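You operate a simulated robot arm through the tools that you are given. There is no shell and no other tool.

The job below is to be done with a simulated robot arm. You get a single attempt, and the scene is never put back.

TASK
Put things in order on the board table top. At the end: the green cap driver stands where the blue stubby driver stood; the blue stubby driver stands where the orange table pad stood; the orange table pad stands where the clamp block stood; the clamp block stands on top of the plugged board; whatever was shut is shut again. Leave all else as you found it, and nothing knocked over.

Only the result counts: the job must be done as asked and must still hold three seconds after the hand-in. Knocking over, shifting, dropping, spilling or breaking anything else fails it. Lids that push on must go on centred and level and be pressed home; caps that screw on are set level and turned clockwise until they are tight.

THE ROBOT
A 6-joint arm with a two-finger parallel gripper, fixed in place. Base frame: the origin is at the foot of the arm, x ahead of it, y to its left, z up; the work surface is at about z = 0. Lengths are in mm, angles in rad, forces in N, time in s.
With the tool pointing down near the work surface it reaches from about 140 to 580 mm from the base axis. Its first joint turns from -1.152 to 1.152 rad. Payload 2.1 kg.
The TCP is the grasp point between the finger pads, 30 mm short of the fingertips. In the tool frame z runs along the fingers and y along their closing line. Largest opening 94 mm; finger width 28, thickness 10; the body of the gripper, 50 by 96 mm, starts 55 mm behind the TCP.
Orientation is that of the tool frame in the base frame, as a unit quaternion [x, y, z, w]. With the fingers straight down and closing along the base's y, the tool's x points along the base's -x, its y along +y and its z along -z.

THE INTERFACE
- The arm moves only by the tool arm_command. Its argument "plan" is a list of rows, each a list of 7 numbers: the turn, a rotation vector about the base's x, y, z in degrees, then the shift along the base's x, y, z in mm, then the gripper command, from -1 (shut) to 1 (fully open), values between in proportion. In form: [[rx, ry, rz, tx, ty, tz, jaw], ...]. A call has 1 to 20 rows; each row shifts and turns the commanded pose from where the row before left it. Each row takes 0.2 s and may step no farther than 50 mm and 0.15 rad from the row before; otherwise, or with a gripper value out of range, the whole call is refused. Where a pose cannot be reached the arm comes as near as it can. A force on the tool above 40 N (or 10 N above the force at the start of the call, whichever is more), or a blocked arm, ends the call early, and 0.2 s more pass. The fingers move at their own pace (about 72 mm/s each) and stop on an object; they squeeze with about 33 N. The grip force told is the motor's: it shows also when the fingers shut on nothing. Time passes only in rows, and 0.2 s behind the last, so rows that do not move let the fingers close. The reply holds the time, the measured pose of the TCP, the force on the tool along the base axes, the opening and the grip force, in the units named above and with some noise, with the torque about the TCP (base axes, N m) and any sound that the robot's microphone picked up.
- Cameras (640 x 400 px; columns grow to the right, rows downward): "scene" is fixed at [37.8, -369.4, 463]; the picture's right is [0.88, -0.47, 0.00], its down [-0.35, -0.66, -0.67] and it looks along [0.31, 0.59, -0.74] (base axes); focal length 214 px, centre (320, 200). "wrist" rides on the gripper at [76, 14, -102] in the tool frame; the picture's right is [-0.18, 0.98, 0.00], its down [-0.75, -0.14, -0.64] and it looks along [-0.63, -0.12, 0.77] (tool axes); focal length 243 px, centre (320, 200).
- capture(camera): a new picture of that camera. It takes no simulated time.
- pixel_to_xyz(camera, pixels): there is no depth. For up to 12 entries [column, row, z] of the newest picture of that camera ("zoom" is the newest enlarged one), the place [x, y] in the base frame at which the ray of that pixel passes the height z, good to about 2 mm. It takes no simulated time.
- enlarge(camera, box): a new picture of the part [left, top, right, bottom] of that camera's present view, enlarged. It takes no simulated time.
- hand_in(): hands the job in; it is judged then, once.

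Open the gripper and draw the arm clear of the work before you hand the job in, unless the task says otherwise.

The tools are called after "Request:" as a command line: name --pt "numbers of a row" for each row, then --argument value for the rest, lists and objects as JSON in quotes. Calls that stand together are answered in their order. arm_command: Moves the arm, as the interface text tells. Its arguments: {"type":"object","properties":{"plan":{"type":"array"}},"required":["plan"]} The other tools are called the same way: capture (camera) takes a picture; pixel_to_xyz (camera, pixels) gives the place at which the rays of pixels pass given heights; enlarge (camera, box) takes an enlarged picture of a part of a camera's view; hand_in () hands the job in.

At the start:

```text
clock: 0.0
eef_pos: [336.5, 9.5, 324.5]
orientation: [0.0, 1.0, 0.0, 0.0]
force: [0.0, 0.0, 0.1]
moment: [0.02, -0.01, 0.0]
finger_gap: 94.3
grip_force: 0.0
```

scene: 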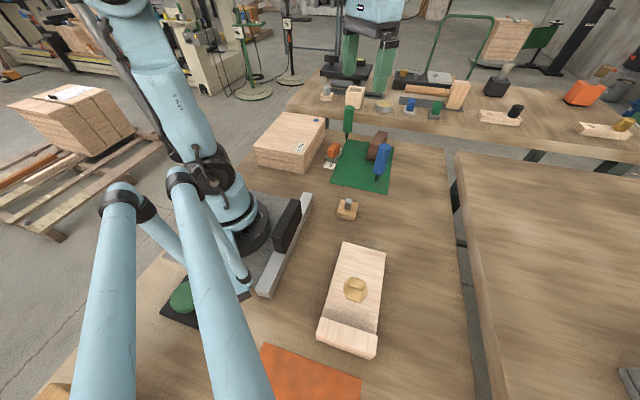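
wrist: 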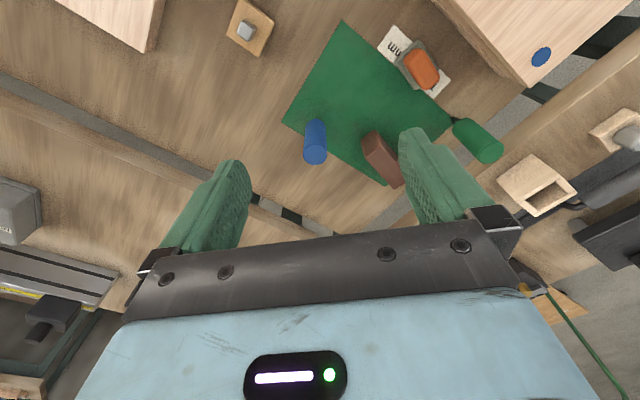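

I begin by looking closer at the scene: the scene picture shows a green mat near (365,165) with tools, an orange pad at (310,375), a board with a knob at (355,290). I enlarge several parts.

Request:
enlarge --camera "scene" --box '[240, 90, 420, 230]'

Request:
enlarge --camera "scene" --box '[150, 230, 420, 400]'

Request:
enlarge --camera "scene" --box '[280, 50, 640, 200]'

Request:
enlarge --camera "wrist" --box '[200, 0, 640, 220]'

```text
2.86 times, centred on (330, 160) of scene
```

zoom: 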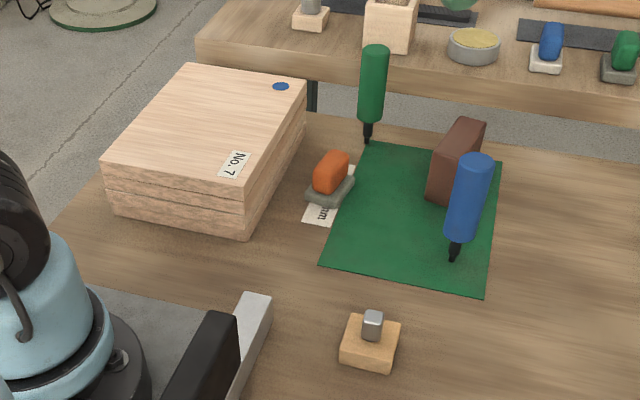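

```text
2.35 times, centred on (285, 315) of scene
```

zoom: 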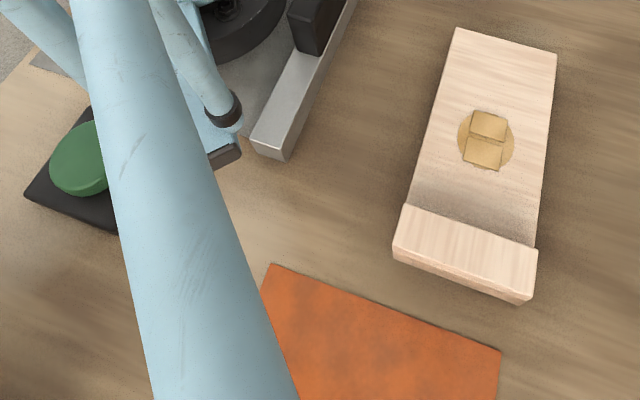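

```text
1.78 times, centred on (460, 125) of scene
```

zoom: 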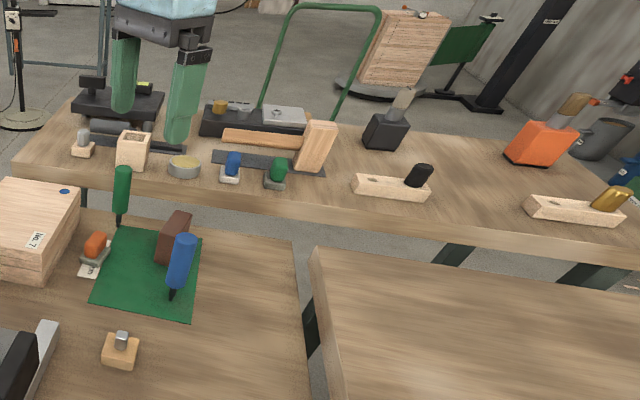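

```text
1.45 times, centred on (420, 110) of wrist
```

zoom: 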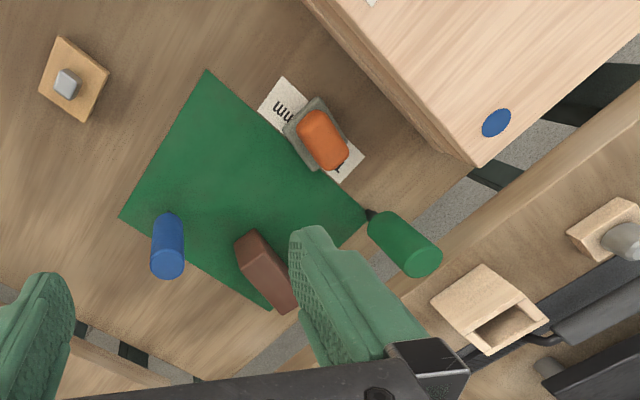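

I want base coordinates of the main things; the scene picture has the blue driver foot near (377,180), green driver foot (344,141), orange/grey thing (332,155), small block (347,212), board (355,290). I also ask for the orange sheet corners and the vise.

Request:
capture --camera "scene"

Request:
pixel_to_xyz --camera "scene" --pixels '[[376, 181, 0], [343, 140, 0], [330, 166, 0], [347, 216, 0], [342, 243, 0], [385, 250, 0], [318, 340, 0], [375, 357, 0], [262, 345, 0], [361, 383, 0], [455, 155, 0], [300, 195, 0]]'

Request:
enlarge --camera "scene" --box '[310, 120, 410, 190]'

Request:
enlarge --camera "scene" --box '[310, 190, 400, 360]'

Request:
enlarge --camera "scene" --box '[30, 250, 370, 400]'

```text
taken
```

scene: 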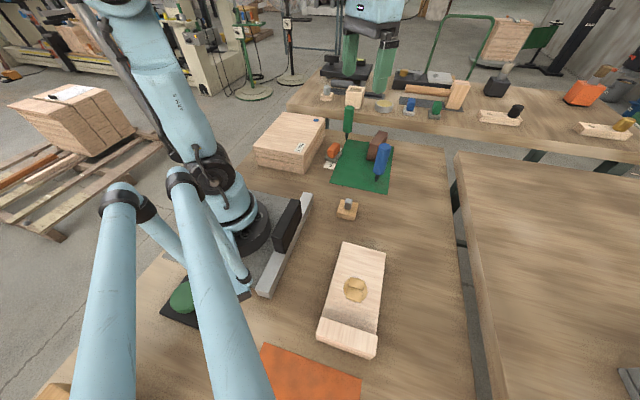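

```text
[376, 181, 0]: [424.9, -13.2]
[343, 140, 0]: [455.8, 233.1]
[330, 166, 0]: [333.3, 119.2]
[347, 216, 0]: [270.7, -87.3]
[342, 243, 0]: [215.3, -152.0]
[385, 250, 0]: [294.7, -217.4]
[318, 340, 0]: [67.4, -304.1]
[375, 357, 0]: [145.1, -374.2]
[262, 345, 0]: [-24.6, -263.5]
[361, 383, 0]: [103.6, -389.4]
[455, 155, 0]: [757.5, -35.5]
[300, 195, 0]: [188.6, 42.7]
```

```text
5.71 times, centred on (360, 155) of scene
```

zoom: 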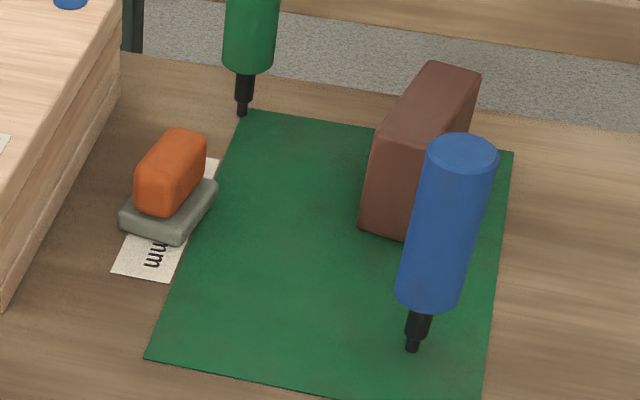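

```text
2.35 times, centred on (355, 275) of scene
```

zoom: 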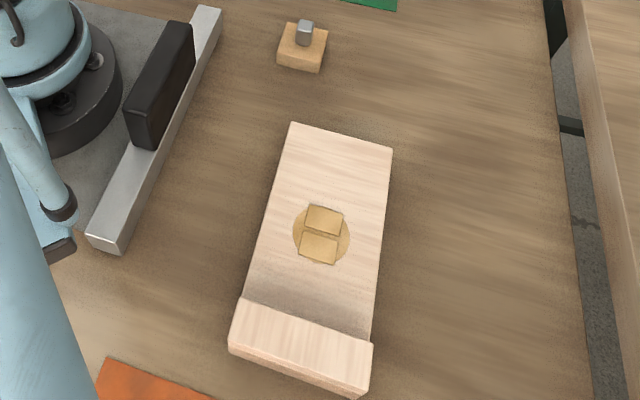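

```text
1.88 times, centred on (200, 325) of scene
```

zoom: 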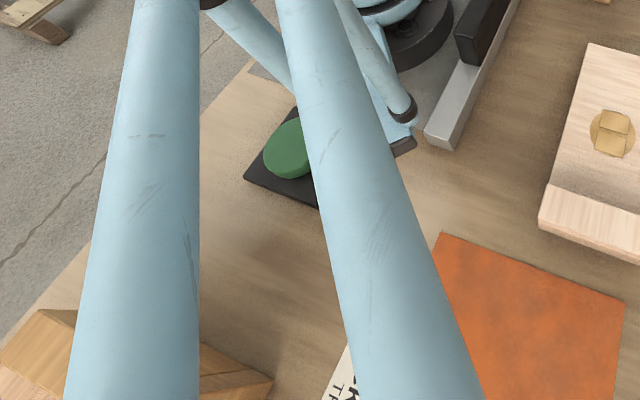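

The orange sheet lies beyond the first joint's limit (about (100,-390) and further round), so the orange thing on a grey base at about (333,119) is the likelier "table pad". I turn the wrist camera toward -y from high up to see the board and the small block more closely.

Request:
arm_command --pt "0 0 -8.2 -8 -3 0 1" --pt "0 0 -8.2 -8 -3 0 1" --pt "0 0 -8.2 -8 -3 0 1" --pt "0 0 -8.2 -8 -3 0 1" --pt "0 0 -8.2 -8 -3 0 1" --pt "0 0 -8.2 -8 -3 0 1" --pt "0 0 -8.2 -8 -3 0 1" --pt "0 0 -8.2 -8 -3 0 1" --pt "0 0 -8.2 -8 -3 0 1" --pt "0 0 -8.2 -8 -3 0 1" --pt "0 0 -8.0 -8 -3 0 1" --pt "0 0 0 0 0 0 1"

Request:
capture --camera "wrist"

Request:
capture --camera "scene"

```text
clock: 2.6
eef_pos: [247.9, -23.8, 325.0]
orientation: [0.708, 0.707, 0.001, -0.001]
force: [0.1, 0.1, -0.2]
moment: [0.02, -0.01, 0.03]
finger_gap: 94.2
grip_force: 0.1
```

```text
taken
```

wrist: 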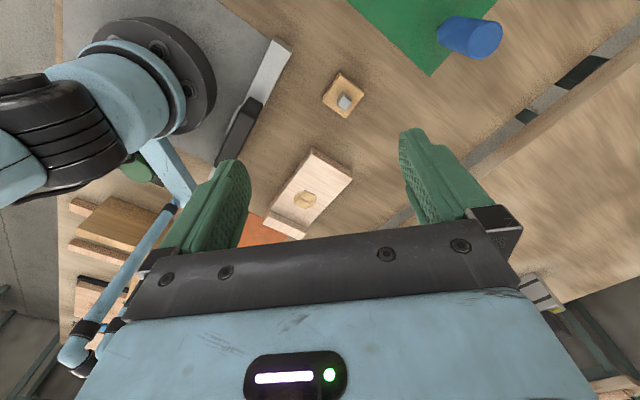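

```text
taken
```

scene: 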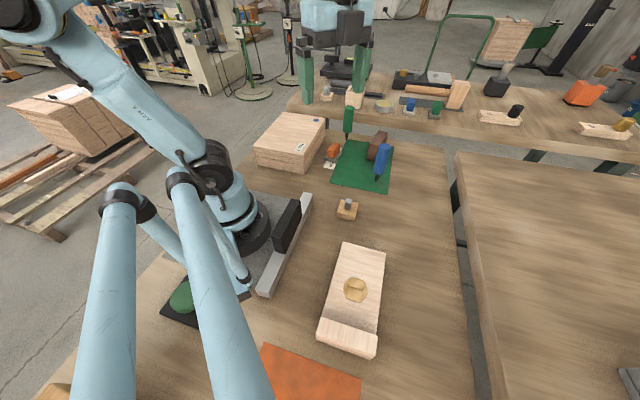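

The wrist picture shows the board around (310,195), the small block (343,95), the vise bar with black block (245,120), and the blue driver (470,35). I enlarge them.

Request:
enlarge --camera "wrist" --box '[230, 60, 410, 250]'

Request:
enlarge --camera "wrist" --box '[50, 150, 250, 340]'

Request:
pixel_to_xyz --camera "wrist" --pixels '[[343, 110, 0], [345, 98, 30], [313, 150, 20], [351, 178, 20], [268, 222, 20], [303, 237, 20], [246, 242, 0], [245, 120, 0], [278, 45, 0], [305, 200, 20]]'

```text
2.11 times, centred on (320, 155) of wrist
```

zoom: 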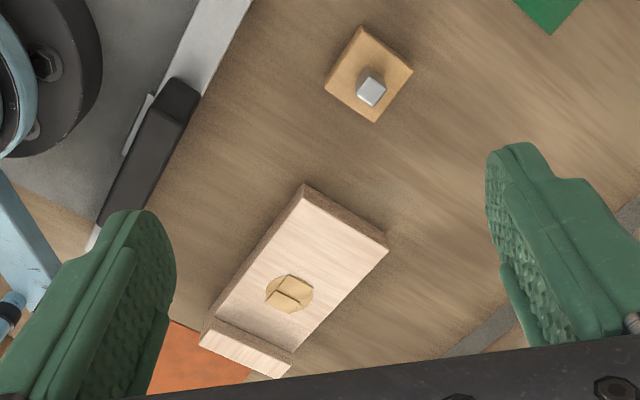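

```text
2.11 times, centred on (150, 245) of wrist
```

zoom: 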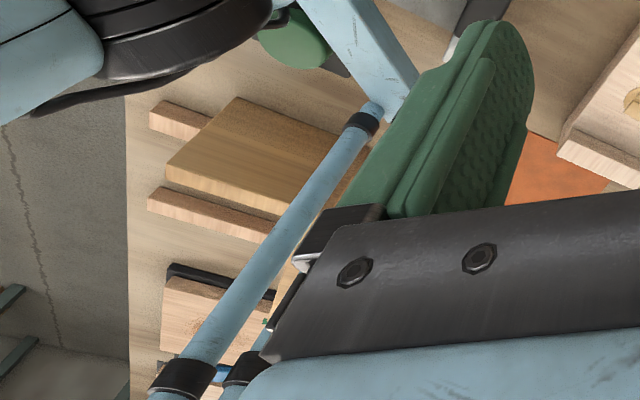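

```text
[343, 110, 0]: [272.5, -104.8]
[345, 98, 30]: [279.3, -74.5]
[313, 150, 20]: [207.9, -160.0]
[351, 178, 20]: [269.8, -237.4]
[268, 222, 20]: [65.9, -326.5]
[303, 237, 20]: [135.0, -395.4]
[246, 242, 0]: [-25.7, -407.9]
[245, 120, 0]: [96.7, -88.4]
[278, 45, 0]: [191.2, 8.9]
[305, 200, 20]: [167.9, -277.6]
```

The board has a round plug with two facets, and a raised end; I now turn back to heading +x and come lower for a close look at the mat with the drivers.

Request:
arm_command --pt "0 0 8.2 3 4 -8 1" --pt "0 0 8.2 3 4 -8 1" --pt "0 0 8.2 3 4 -8 1" --pt "0 0 8.2 3 4 -8 1" --pt "0 0 8.2 3 4 -8 1" --pt "0 0 8.2 3 4 -8 1" --pt "0 0 8.2 3 4 -8 1" --pt "0 0 8.2 3 4 -8 1" --pt "0 0 8.2 3 4 -8 1" --pt "0 0 8.2 3 4 -8 1" --pt "0 0 8.0 3 4 -8 1" --pt "0 0 0 0 0 0 1"

Request:
capture --camera "wrist"

Request:
enlarge --camera "wrist" --box '[240, 0, 560, 200]'

```text
clock: 5.2
eef_pos: [279.7, 20.2, 236.9]
orientation: [-0.001, 1.0, 0.0, 0.0]
force: [-0.1, -0.5, -0.3]
moment: [0.02, 0.01, 0.0]
finger_gap: 93.9
grip_force: 0.0
```

```text
taken
```

wrist: 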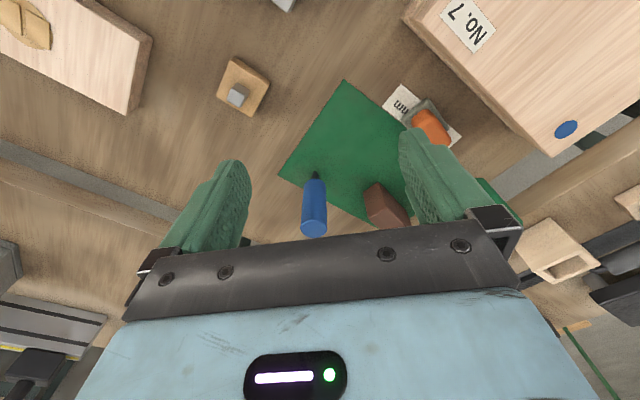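

```text
2.00 times, centred on (400, 100) of wrist
```

zoom: 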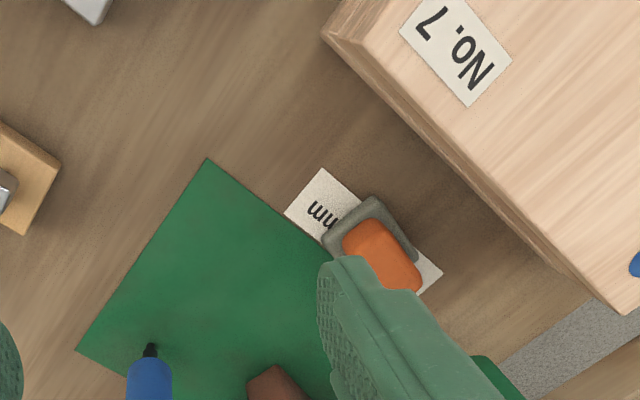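

The wrist picture shows the blue driver (313,205), the orange/grey pad (430,125) on a label, the brown block (387,205); fingers hide the green driver. I move up and forward so the camera looks nearly straight down on the mat.

Request:
arm_command --pt "0 0 0 20 5 20 1" --pt "0 0 0 30 8 20 1" --pt "0 0 0 30 8 20 1" --pt "0 0 0 35 8 10 1" --pt "0 0 0 35 8 0 1" --pt "0 0 0 0 0 0 1"

Request:
capture --camera "wrist"

Request:
enlarge --camera "wrist" --box '[240, 0, 560, 200]'

```text
clock: 6.6
eef_pos: [430.0, 56.7, 306.7]
orientation: [0.0, 1.0, 0.0, 0.0]
force: [-0.7, 0.3, -0.1]
moment: [0.0, 0.02, -0.01]
finger_gap: 94.1
grip_force: 0.1
```

```text
taken
```

wrist: 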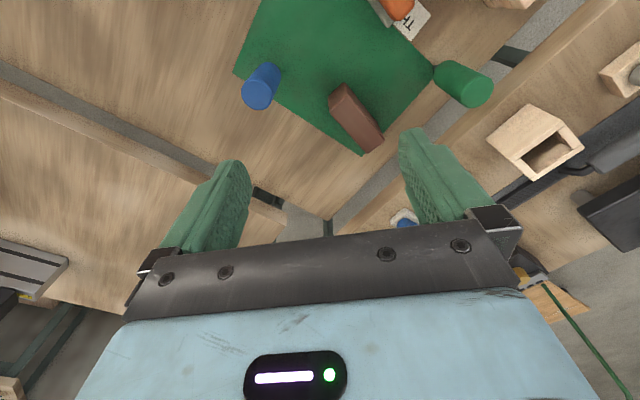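

```text
2.00 times, centred on (400, 100) of wrist
```

zoom: 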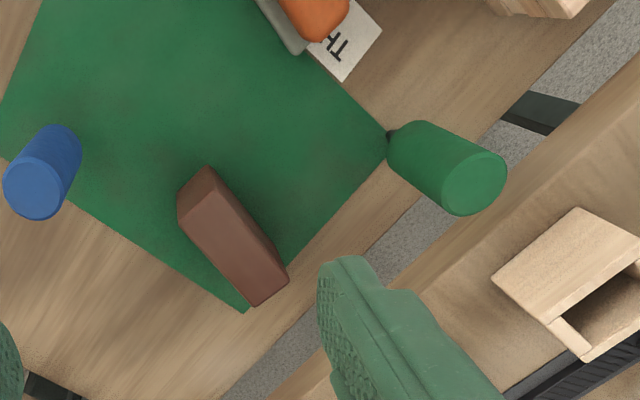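

I now compare rays in both cameras to find the heights of the driver tops: the blue top centre is at zoom (35,190), the green top centre at zoom (475,183).

Request:
pixel_to_xyz --camera "zoom" --pixels '[[35, 190, 60], [35, 190, 80], [35, 190, 100], [35, 190, 120], [475, 183, 60], [475, 183, 80], [475, 183, 100], [475, 183, 120], [390, 135, 0], [236, 260, 40], [380, 30, 0], [245, 310, 0]]'

Request:
enlarge --camera "scene" --box '[310, 95, 410, 195]'

```text
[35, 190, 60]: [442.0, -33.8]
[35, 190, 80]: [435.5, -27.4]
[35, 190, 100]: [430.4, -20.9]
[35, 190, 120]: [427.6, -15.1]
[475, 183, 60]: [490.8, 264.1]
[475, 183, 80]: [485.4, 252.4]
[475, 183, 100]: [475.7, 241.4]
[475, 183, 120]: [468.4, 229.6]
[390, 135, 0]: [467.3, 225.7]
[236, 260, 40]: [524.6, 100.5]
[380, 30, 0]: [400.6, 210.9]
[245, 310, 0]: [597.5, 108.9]
```

```text
4.00 times, centred on (360, 145) of scene
```

zoom: 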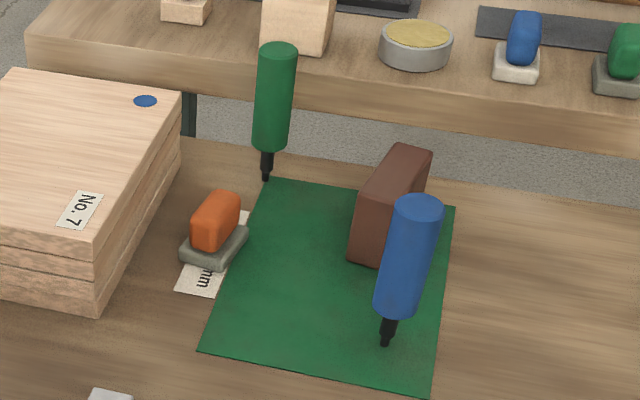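

I query the same tops in the scene zoom: blue top centre (417,208), foot (386,344); green top (279,53), foot (266,178).

Request:
pixel_to_xyz --camera "zoom" --pixels '[[417, 208, 100], [417, 208, 110], [417, 208, 120], [386, 345, 0], [279, 53, 100], [279, 53, 110], [279, 53, 120], [266, 178, 0], [455, 205, 0], [433, 392, 0], [205, 351, 0], [215, 260, 0]]'

```text
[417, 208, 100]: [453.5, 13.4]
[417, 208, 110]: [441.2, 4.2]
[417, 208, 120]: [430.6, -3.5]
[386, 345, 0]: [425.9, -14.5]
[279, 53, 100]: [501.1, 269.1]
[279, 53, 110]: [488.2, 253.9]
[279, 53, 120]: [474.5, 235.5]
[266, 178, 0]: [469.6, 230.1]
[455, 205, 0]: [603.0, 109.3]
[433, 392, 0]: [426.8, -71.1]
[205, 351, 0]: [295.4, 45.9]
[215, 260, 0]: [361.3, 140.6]
```

Both drivers are about 123 mm tall; blue stands at (425,-14), green at (468,229). I draw back and go lower to see the blue driver's tip and the block side-on.

Request:
arm_command --pt "0 0 0 -30 -14 -10 1" --pt "0 0 0 -35 -14 -20 1" --pt "0 0 0 -35 -14 -20 1" --pt "0 0 0 -30 -14 -30 1" --pt "0 0 0 -20 -14 -30 1" --pt "0 0 0 0 0 -30 1" --pt "0 0 0 0 0 -20 1" --pt "0 0 0 0 0 0 1"

Request:
capture --camera "wrist"

Request:
enlarge --camera "wrist" --box '[230, 80, 410, 240]'

Request:
enlarge --camera "wrist" --box '[0, 0, 300, 190]'

```text
clock: 8.4
eef_pos: [282.0, -13.3, 145.9]
orientation: [-0.001, 1.0, 0.0, 0.0]
force: [0.3, 0.3, -0.7]
moment: [0.02, 0.03, 0.0]
finger_gap: 94.0
grip_force: 0.1
```

```text
taken
```

wrist: 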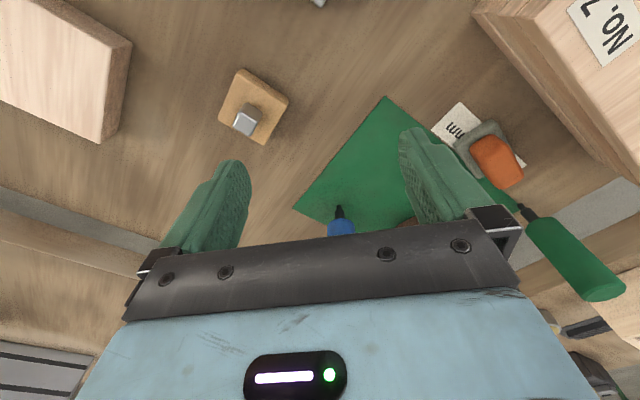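

```text
2.50 times, centred on (320, 160) of wrist
```

zoom: 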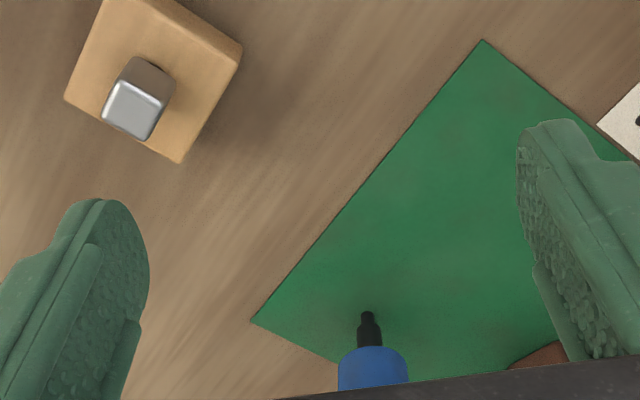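

```text
2.11 times, centred on (150, 95) of wrist
```

zoom: 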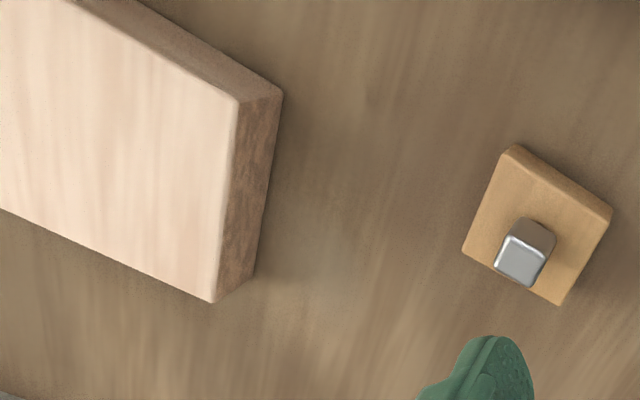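

The small block has a metal peg on a wooden base; I now look closely at the big board from nearly above to see what the plug is.

Request:
arm_command --pt "0 0 0 0 0 40 1" --pt "0 0 0 0 -10 40 1" --pt "0 0 -8.2 -10 -15 0 1" --pt "0 0 -8.2 -10 -15 0 1" --pt "0 0 -8.2 -10 -15 0 1" --pt "0 0 -8.2 -10 -15 0 1" --pt "0 0 -8.2 -10 -15 0 1" --pt "0 0 -8.2 -10 -15 0 1" --pt "0 0 -8.2 -10 -15 0 1" --pt "0 0 -8.2 -10 -15 0 1" --pt "0 0 -8.2 -10 -15 0 1" --pt "0 0 -8.2 -10 -15 0 1" --pt "0 0 -8.0 -10 -15 0 1" --pt "0 0 0 0 0 0 1"

Request:
capture --camera "wrist"

Request:
enlarge --camera "wrist" --box '[240, 40, 400, 220]'

Request:
enlarge --camera "wrist" --box '[0, 0, 240, 220]'

```text
clock: 11.4
eef_pos: [171.6, -188.0, 227.0]
orientation: [0.708, 0.706, 0.001, 0.0]
force: [-0.1, 0.2, 0.2]
moment: [0.0, 0.01, 0.03]
finger_gap: 93.9
grip_force: 0.1
```

```text
taken
```

wrist: 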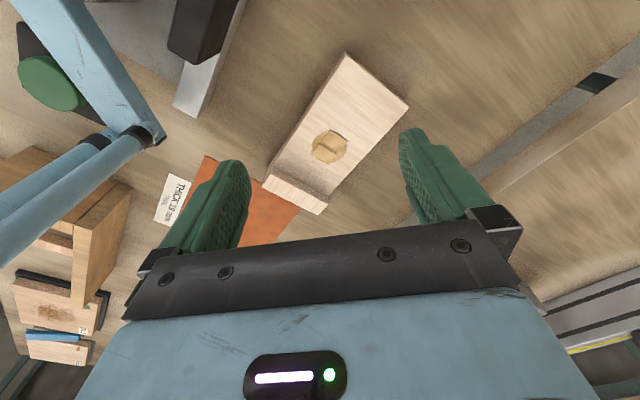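

```text
2.22 times, centred on (320, 130) of wrist
```

zoom: 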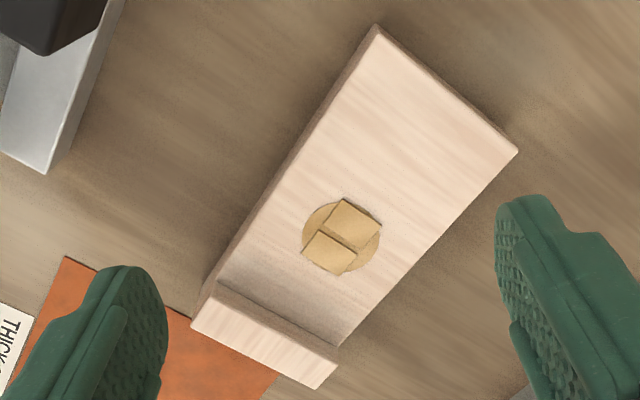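

```text
1.82 times, centred on (120, 110) of wrist
```

zoom: 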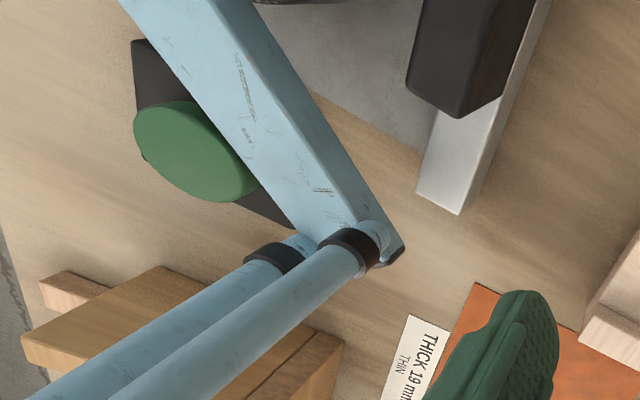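

The board is a wooden slab with a round plug bearing two raised squares. Next I turn round toward the box No. 7 and the orange item on the left side.

Request:
arm_command --pt "0 0 8.3 2 13 2 1" --pt "0 0 8.3 2 13 2 1" --pt "0 0 8.3 2 13 2 1" --pt "0 0 8.3 2 13 2 1" --pt "0 0 8.3 2 13 2 1" --pt "0 0 8.3 2 13 2 1" --pt "0 0 8.3 2 13 2 1" --pt "0 0 8.3 2 13 2 1" --pt "0 0 8.3 2 13 2 1" --pt "0 0 8.3 2 13 2 1" --pt "0 0 8.3 2 13 2 1" --pt "0 0 8.3 2 13 2 1" --pt "0 0 8.3 2 13 2 1" --pt "0 0 8.3 2 13 2 1" --pt "0 0 8.3 2 13 2 1" --pt "0 0 8.3 2 13 2 1" --pt "0 0 0 0 0 0 1"

Request:
capture --camera "wrist"

Request:
enlarge --camera "wrist" --box '[180, 0, 460, 220]'

```text
clock: 15.0
eef_pos: [202.4, 21.2, 258.3]
orientation: [-0.367, 0.93, 0.0, -0.001]
force: [-0.1, -0.2, 0.2]
moment: [0.01, 0.03, 0.0]
finger_gap: 94.2
grip_force: 0.0
```

```text
taken
```

wrist: 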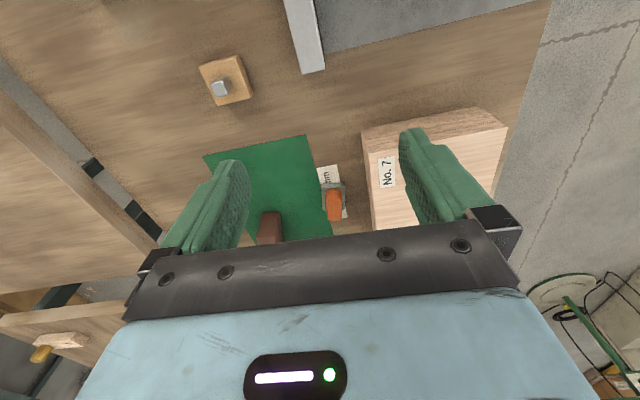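

```text
1.82 times, centred on (320, 110) of wrist
```

zoom: 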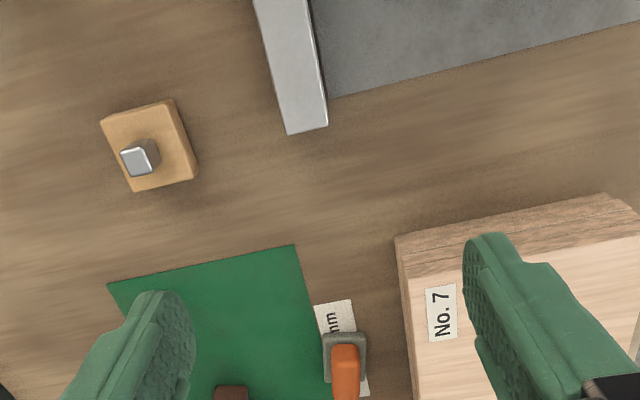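

I enlarge the scene view of the box No. 7 (253-327, 110-175) and of the far bench to judge whether any lids exist and whether far things are in reach.

Request:
enlarge --camera "scene" --box '[245, 105, 335, 180]'

Request:
enlarge --camera "scene" --box '[310, 65, 480, 160]'

Request:
pixel_to_xyz --camera "scene" --pixels '[[326, 98, 0], [355, 105, 0], [383, 110, 0], [408, 112, 0], [435, 117, 0], [499, 123, 0], [300, 175, 0], [253, 163, 0], [295, 158, 60], [253, 146, 60], [287, 113, 60], [325, 123, 60]]'

```text
5.33 times, centred on (290, 142) of scene
```

zoom: 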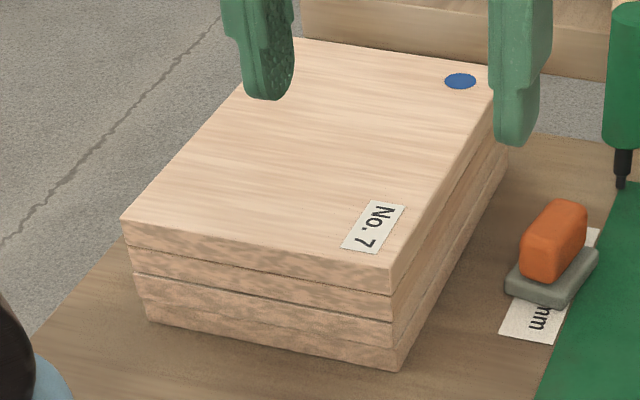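

```text
3.76 times, centred on (395, 112) of scene
```

zoom: 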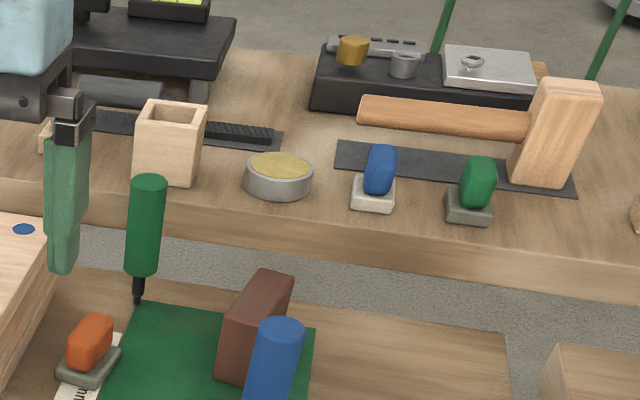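

```text
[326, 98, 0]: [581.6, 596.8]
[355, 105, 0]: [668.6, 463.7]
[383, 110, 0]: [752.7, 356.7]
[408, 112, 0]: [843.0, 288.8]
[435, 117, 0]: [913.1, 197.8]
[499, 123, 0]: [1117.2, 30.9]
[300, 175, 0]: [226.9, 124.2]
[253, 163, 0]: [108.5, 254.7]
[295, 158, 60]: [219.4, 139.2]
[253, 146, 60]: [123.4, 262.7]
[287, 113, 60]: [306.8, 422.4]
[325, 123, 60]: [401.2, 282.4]
```

The far bench lies beyond 700 mm, out of reach. I look closer at the peg block on the far bench and at the brown block, and bring the wrist camera nearer to the orange item.

Request:
enlarge --camera "scene" --box '[312, 120, 352, 175]'

Request:
enlarge --camera "scene" --box '[330, 190, 366, 225]'

Request:
enlarge --camera "scene" --box '[355, 120, 400, 190]'

Request:
arm_command --pt "0 0 -8 15 -5 5 1" --pt "0 0 -8 15 0 5 1" --pt "0 0 -8 15 0 0 1" --pt "0 0 -8 15 0 0 1" --pt "0 0 -8 15 0 0 1" --pt "0 0 0 15 0 0 1" --pt "0 0 0 15 0 0 1" --pt "0 0 0 0 0 0 1"

Request:
capture --camera "wrist"

Request:
enlarge --camera "wrist" --box '[240, 0, 440, 200]'

```text
7.27 times, centred on (332, 148) of scene
```

zoom: 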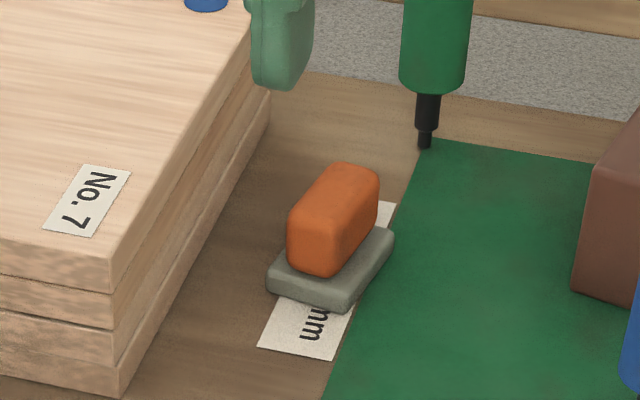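

```text
11.43 times, centred on (348, 208) of scene
```

zoom: 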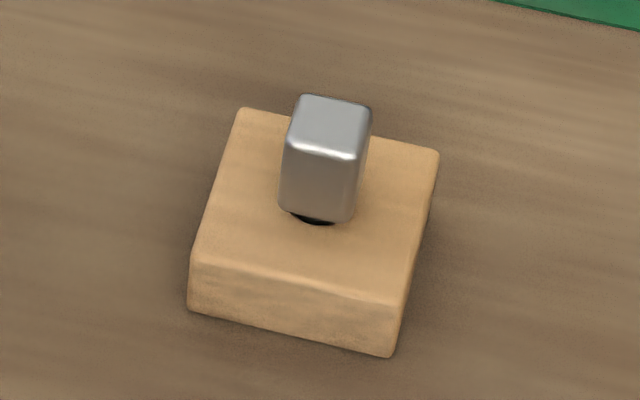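

```text
5.71 times, centred on (378, 155) of scene
```

zoom: 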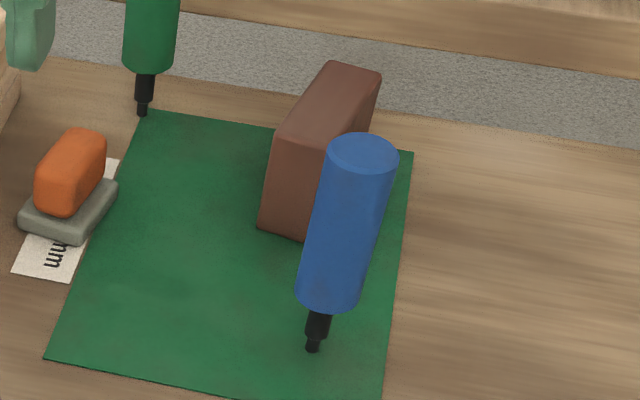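

```text
clock: 16.8
eef_pos: [309.3, 14.8, 269.0]
orientation: [-0.024, 1.0, 0.0, 0.0]
force: [0.0, -0.4, 0.1]
moment: [-0.05, -0.01, -0.02]
finger_gap: 94.1
grip_force: 0.0
```

```text
taken
```

wrist: 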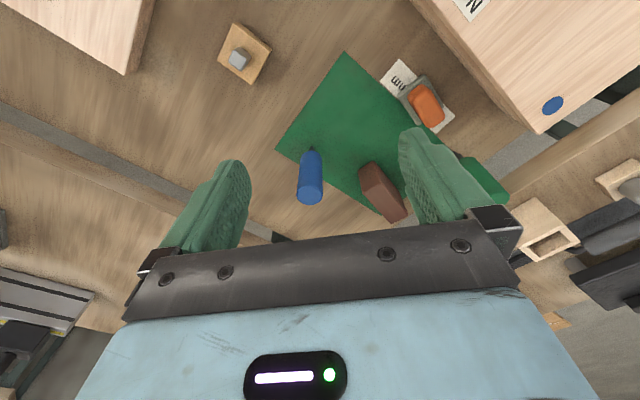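

```text
2.00 times, centred on (340, 100) of wrist
```

zoom: 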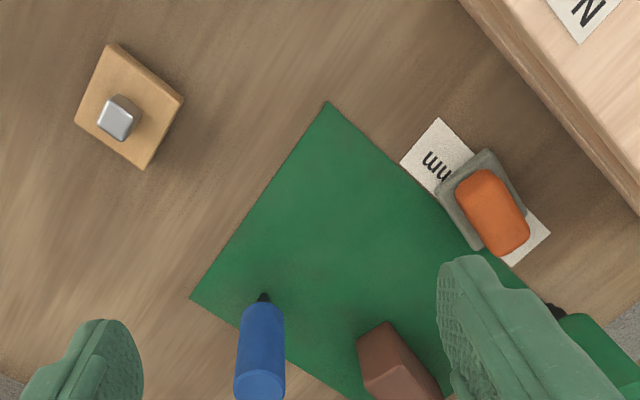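

The peg block (zoom corners about (109,43), (183,98), (143,170), (75,118)) and the orange item are clearly seen now. I ask the rays for their corners at likely heights.

Request:
pixel_to_xyz --camera "zoom" --pixels '[[109, 44, 18], [183, 98, 18], [143, 170, 0], [75, 120, 0], [75, 118, 18], [115, 125, 40], [482, 150, 12], [437, 190, 12], [478, 250, 5], [525, 205, 12], [470, 178, 40], [510, 245, 40]]'

Request:
enlarge --camera "wrist" --box '[205, 10, 285, 90]'

Request:
enlarge --camera "wrist" --box '[370, 50, 470, 150]'

Request:
enlarge --camera "wrist" --box '[280, 130, 420, 230]'

```text
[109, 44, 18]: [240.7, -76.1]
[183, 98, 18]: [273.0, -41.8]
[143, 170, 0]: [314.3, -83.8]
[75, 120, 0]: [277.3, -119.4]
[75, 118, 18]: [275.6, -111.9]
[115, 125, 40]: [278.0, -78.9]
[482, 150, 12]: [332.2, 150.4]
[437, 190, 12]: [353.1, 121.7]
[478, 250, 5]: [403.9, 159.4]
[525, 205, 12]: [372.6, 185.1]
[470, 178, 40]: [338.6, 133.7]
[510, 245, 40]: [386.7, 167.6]
```

```text
5.00 times, centred on (245, 50) of wrist
```

zoom: 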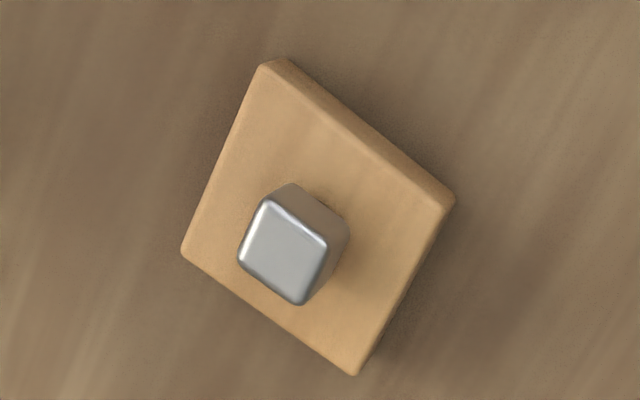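

```text
4.00 times, centred on (420, 100) of wrist
```

zoom: 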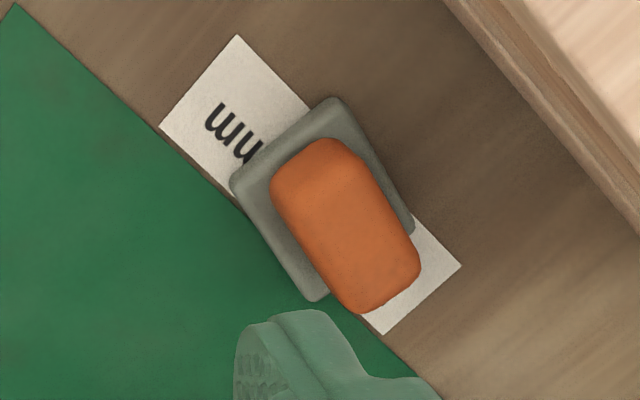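

```text
4.00 times, centred on (350, 180) of wrist
```

zoom: 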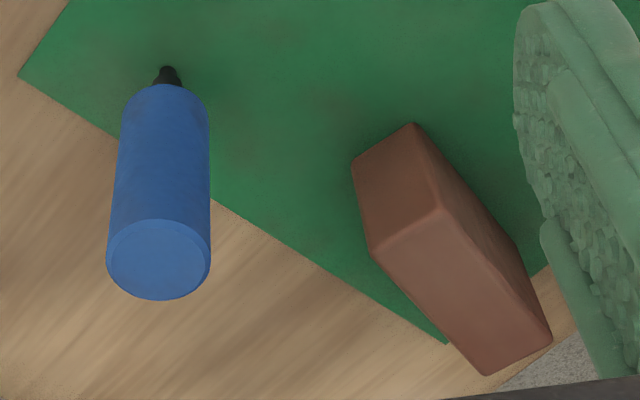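

The peg block sits near (276,-78), turned about 46°, base about 48 mm square and 18 mm high, steel knob about 16 mm wide reaching z≈41; I take it as the clamp block. I move over it with the jaws turned to -44° and check alignment.

Request:
arm_command --pt "0 0 -7.8 -5.5 -15.5 -10 1" --pt "0 0 -7.8 -5.5 -15.5 -15 1" --pt "0 0 -7.8 -5.5 -15.5 -15 1" --pt "0 0 -7.8 -5.5 -15.5 -15 1" --pt "0 0 -7.8 -5.5 -15.5 -15 1" --pt "0 0 -7.8 -5.5 -15.5 -15 1" --pt "0 0 0 0 0 -30 1" --pt "0 0 0 0 0 -30 1" --pt "0 0 0 0 0 0 1"

Request:
capture --camera "wrist"

Request:
enlarge --camera "wrist" --box '[240, 60, 400, 220]'

```text
clock: 18.8
eef_pos: [275.1, -77.0, 124.9]
orientation: [0.373, 0.928, 0.0, 0.0]
force: [0.0, -0.2, -0.4]
moment: [0.02, 0.0, 0.01]
finger_gap: 94.3
grip_force: 0.1
```

```text
taken
```

wrist: 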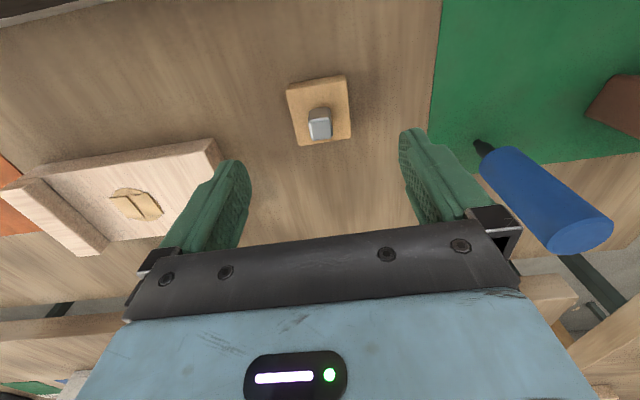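

```text
2.50 times, centred on (320, 140) of wrist
```

zoom: 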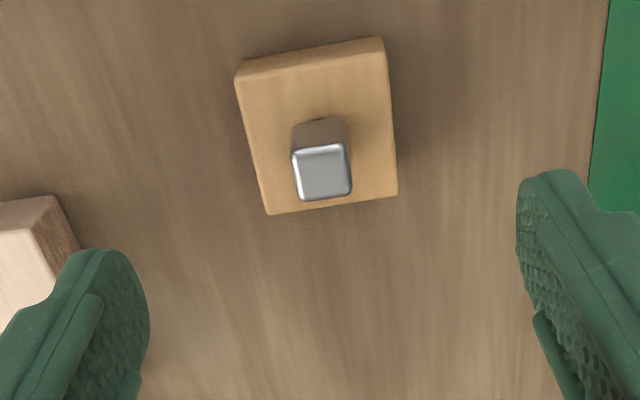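

The knob top is at about (321,129) while the tool axis at that height falls at (320,124), so I should shift about 4 mm along (0.72,-0.69). I query corners for the exact turn.

Request:
pixel_to_xyz --camera "zoom" --pixels '[[238, 85, 18], [384, 46, 18], [396, 194, 18], [269, 212, 18], [300, 150, 41], [345, 146, 41], [350, 192, 41], [300, 199, 41], [324, 172, 41]]'

Request:
enlarge --camera "wrist" --box '[0, 120, 240, 270]'

```text
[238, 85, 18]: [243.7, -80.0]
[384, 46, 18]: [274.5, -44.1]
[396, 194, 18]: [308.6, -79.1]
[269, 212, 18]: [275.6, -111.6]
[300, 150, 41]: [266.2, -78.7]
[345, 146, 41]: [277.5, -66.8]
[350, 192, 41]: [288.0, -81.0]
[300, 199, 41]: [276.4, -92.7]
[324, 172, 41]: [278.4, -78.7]
```

```text
2.67 times, centred on (120, 195) of wrist
```

zoom: 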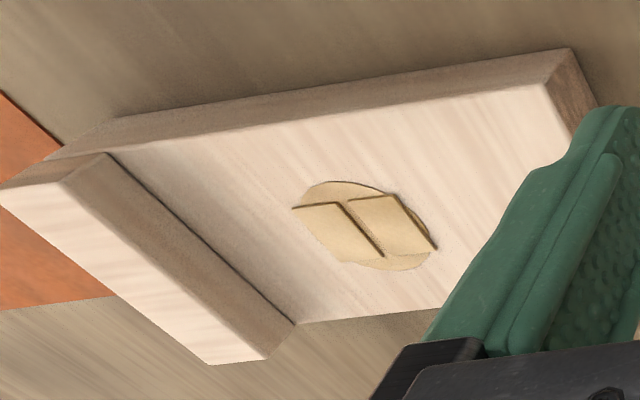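

The block centre is (276.5,-79.2) with sides along 46°/-44°, matching the jaws. I shift by (1.6,-2.4), descend so the fingertips stay just above the wooden base (TCP z≈53), jaws narrowed to about 45 mm.

Request:
arm_command --pt "0 0 0 1.6 -2.4 0 0.0" --pt "0 0 0 0 0 -25 0.0" --pt "0 0 0 0 0 -25 0.0" --pt "0 0 0 0 0 -15 0.0" --pt "0 0 0 0 0 -7 0.0" --pt "0 0 0 0 0 0 0.0"

Request:
capture --camera "wrist"

Request:
enlarge --camera "wrist" --box '[220, 90, 420, 240]'

Request:
enlarge --camera "scene" --box '[300, 160, 400, 240]'

```text
clock: 20.2
eef_pos: [277.0, -80.3, 53.0]
orientation: [0.374, 0.927, 0.0, 0.0]
force: [-0.1, -0.4, -0.2]
moment: [0.02, -0.02, 0.0]
finger_gap: 47.0
grip_force: 0.0
```

```text
taken
```

wrist: 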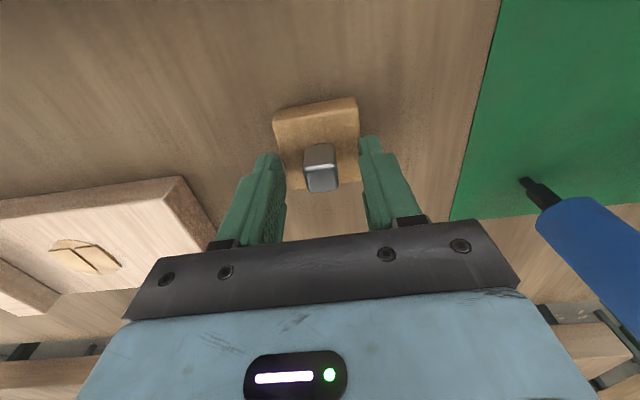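

```text
2.67 times, centred on (320, 165) of wrist
```

zoom: 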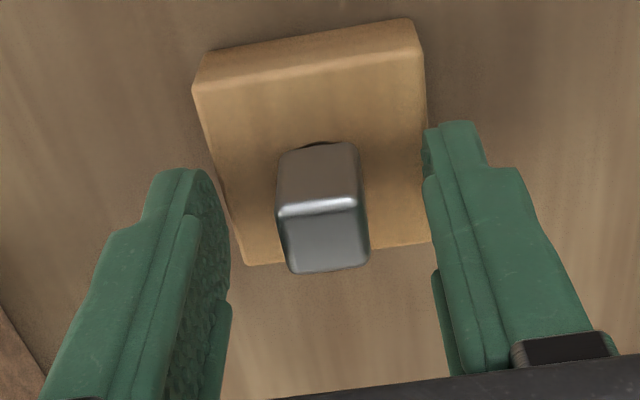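

```text
5.00 times, centred on (350, 200) of scene
```

zoom: 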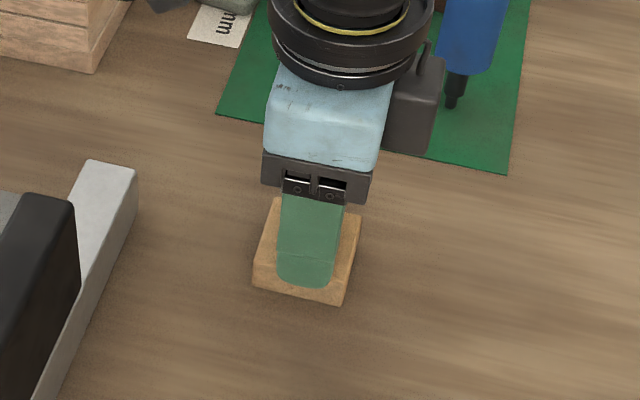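

The knob is between the pads, roughly centred (zoom (323,240)). I close the jaws and hold.

Request:
arm_command --pt "0 0 0 0 0 0 -1" --pt "0 0 0 0 0 0 -1" --pt "0 0 0 0 0 0 -1" --pt "0 0 0 0 0 0 -1"

Request:
capture --camera "wrist"

Request:
enlarge --camera "wrist" --box '[220, 90, 420, 240]'

```text
clock: 21.2
eef_pos: [276.6, -80.1, 53.7]
orientation: [0.374, 0.927, 0.0, 0.0]
force: [-0.7, 1.8, 32.2]
moment: [0.1, 0.16, -0.03]
finger_gap: 18.1
grip_force: 33.0
```

```text
taken
```

wrist: 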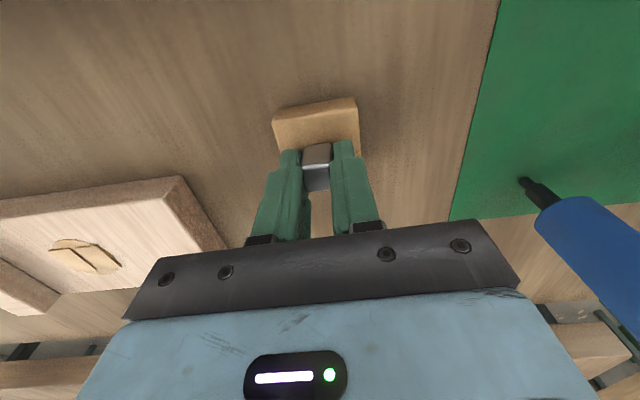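

```text
2.67 times, centred on (320, 165) of wrist
```

zoom: 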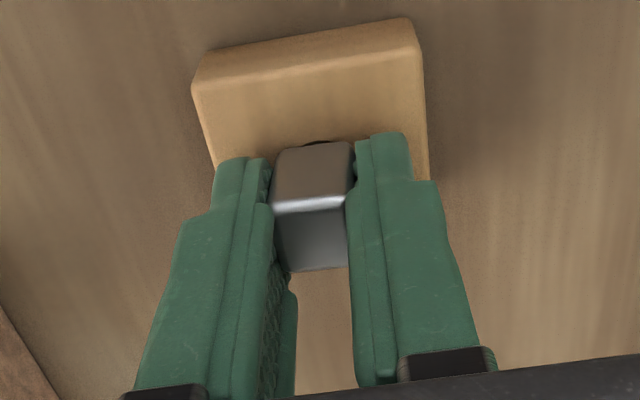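

The jaws hold the knob (gap 18.1, grip 33 N), but the tool feels 32 N upward, so the fingertips may press on the base. I rise by 1 mm and read the force.

Request:
arm_command --pt "0 0 0 0 0 1 -1" --pt "0 0 0 0 0 0 -1"

```text
clock: 21.8
eef_pos: [277.0, -80.0, 54.0]
orientation: [0.374, 0.928, 0.001, 0.002]
force: [6.6, 7.7, 24.2]
moment: [0.4, -0.19, -0.05]
finger_gap: 17.4
grip_force: 33.3
```

The upward force falls as I rise; I keep rising gently in small steps.

Request:
arm_command --pt "0 0 0 0 0 1 -1" --pt "0 0 0 0 0 1 -1" --pt "0 0 0 0 0 1 -1" --pt "0 0 0 0 0 0 -1"

Request:
enlarge --camera "wrist" --box '[220, 90, 420, 240]'

Request:
enlarge --camera "scene" --box '[300, 160, 400, 240]'

```text
clock: 22.8
eef_pos: [276.0, -81.0, 55.5]
orientation: [0.375, 0.927, 0.0, 0.001]
force: [1.4, 2.0, -0.6]
moment: [0.12, -0.04, -0.01]
finger_gap: 16.8
grip_force: 32.9
```

```text
2.67 times, centred on (320, 165) of wrist
```

zoom: 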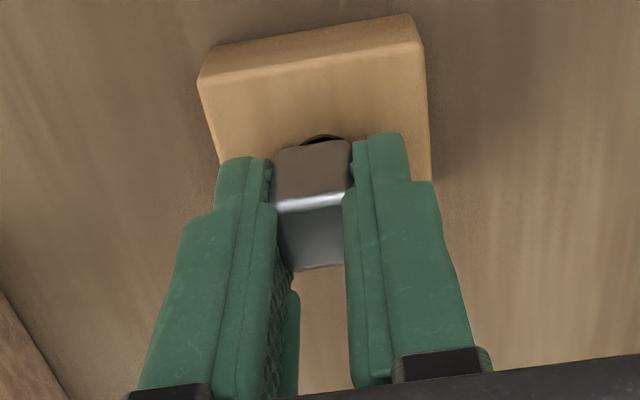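

```text
5.00 times, centred on (350, 200) of scene
```

zoom: 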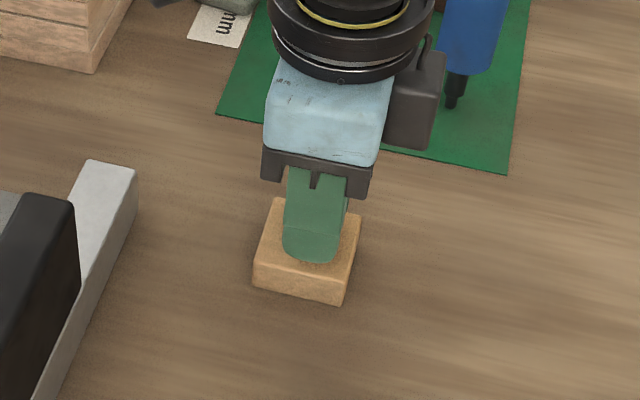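

Force is now about zero at z≈55.5. The dark spot under the knob (zoom (322,138)) seems a bit more visible, so I check closely whether the knob is moving out of the base.

Request:
arm_command --pt "0 0 0 0 0 0 -1"

Request:
enlarge --camera "wrist" --box '[280, 90, 370, 200]'

Request:
enlarge --camera "scene" --box '[330, 190, 370, 225]'

```text
clock: 23.2
eef_pos: [276.8, -80.4, 55.9]
orientation: [0.375, 0.927, 0.001, -0.001]
force: [0.4, 2.2, -0.6]
moment: [0.07, -0.06, -0.02]
finger_gap: 17.0
grip_force: 33.2
```

```text
3.64 times, centred on (325, 145) of wrist
```

zoom: 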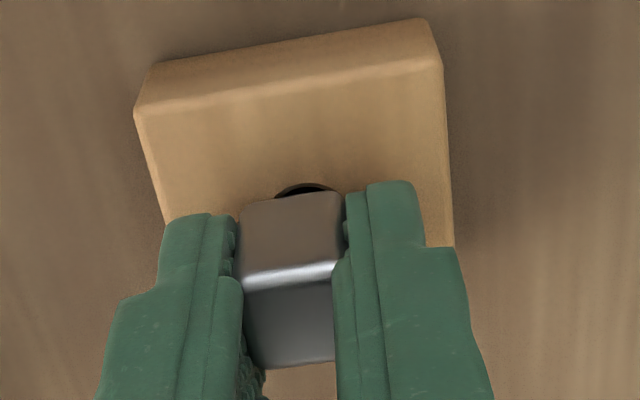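

```text
11.43 times, centred on (350, 208) of scene
```

zoom: 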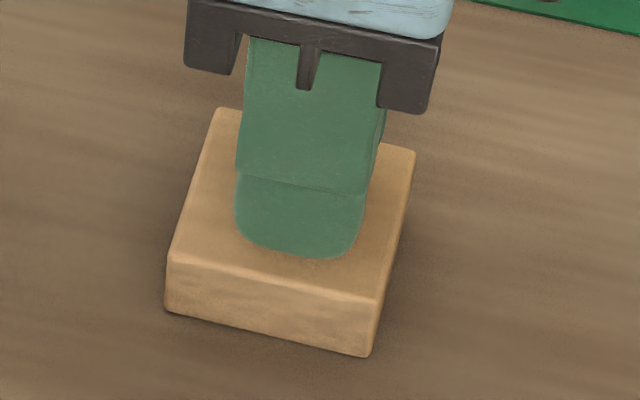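

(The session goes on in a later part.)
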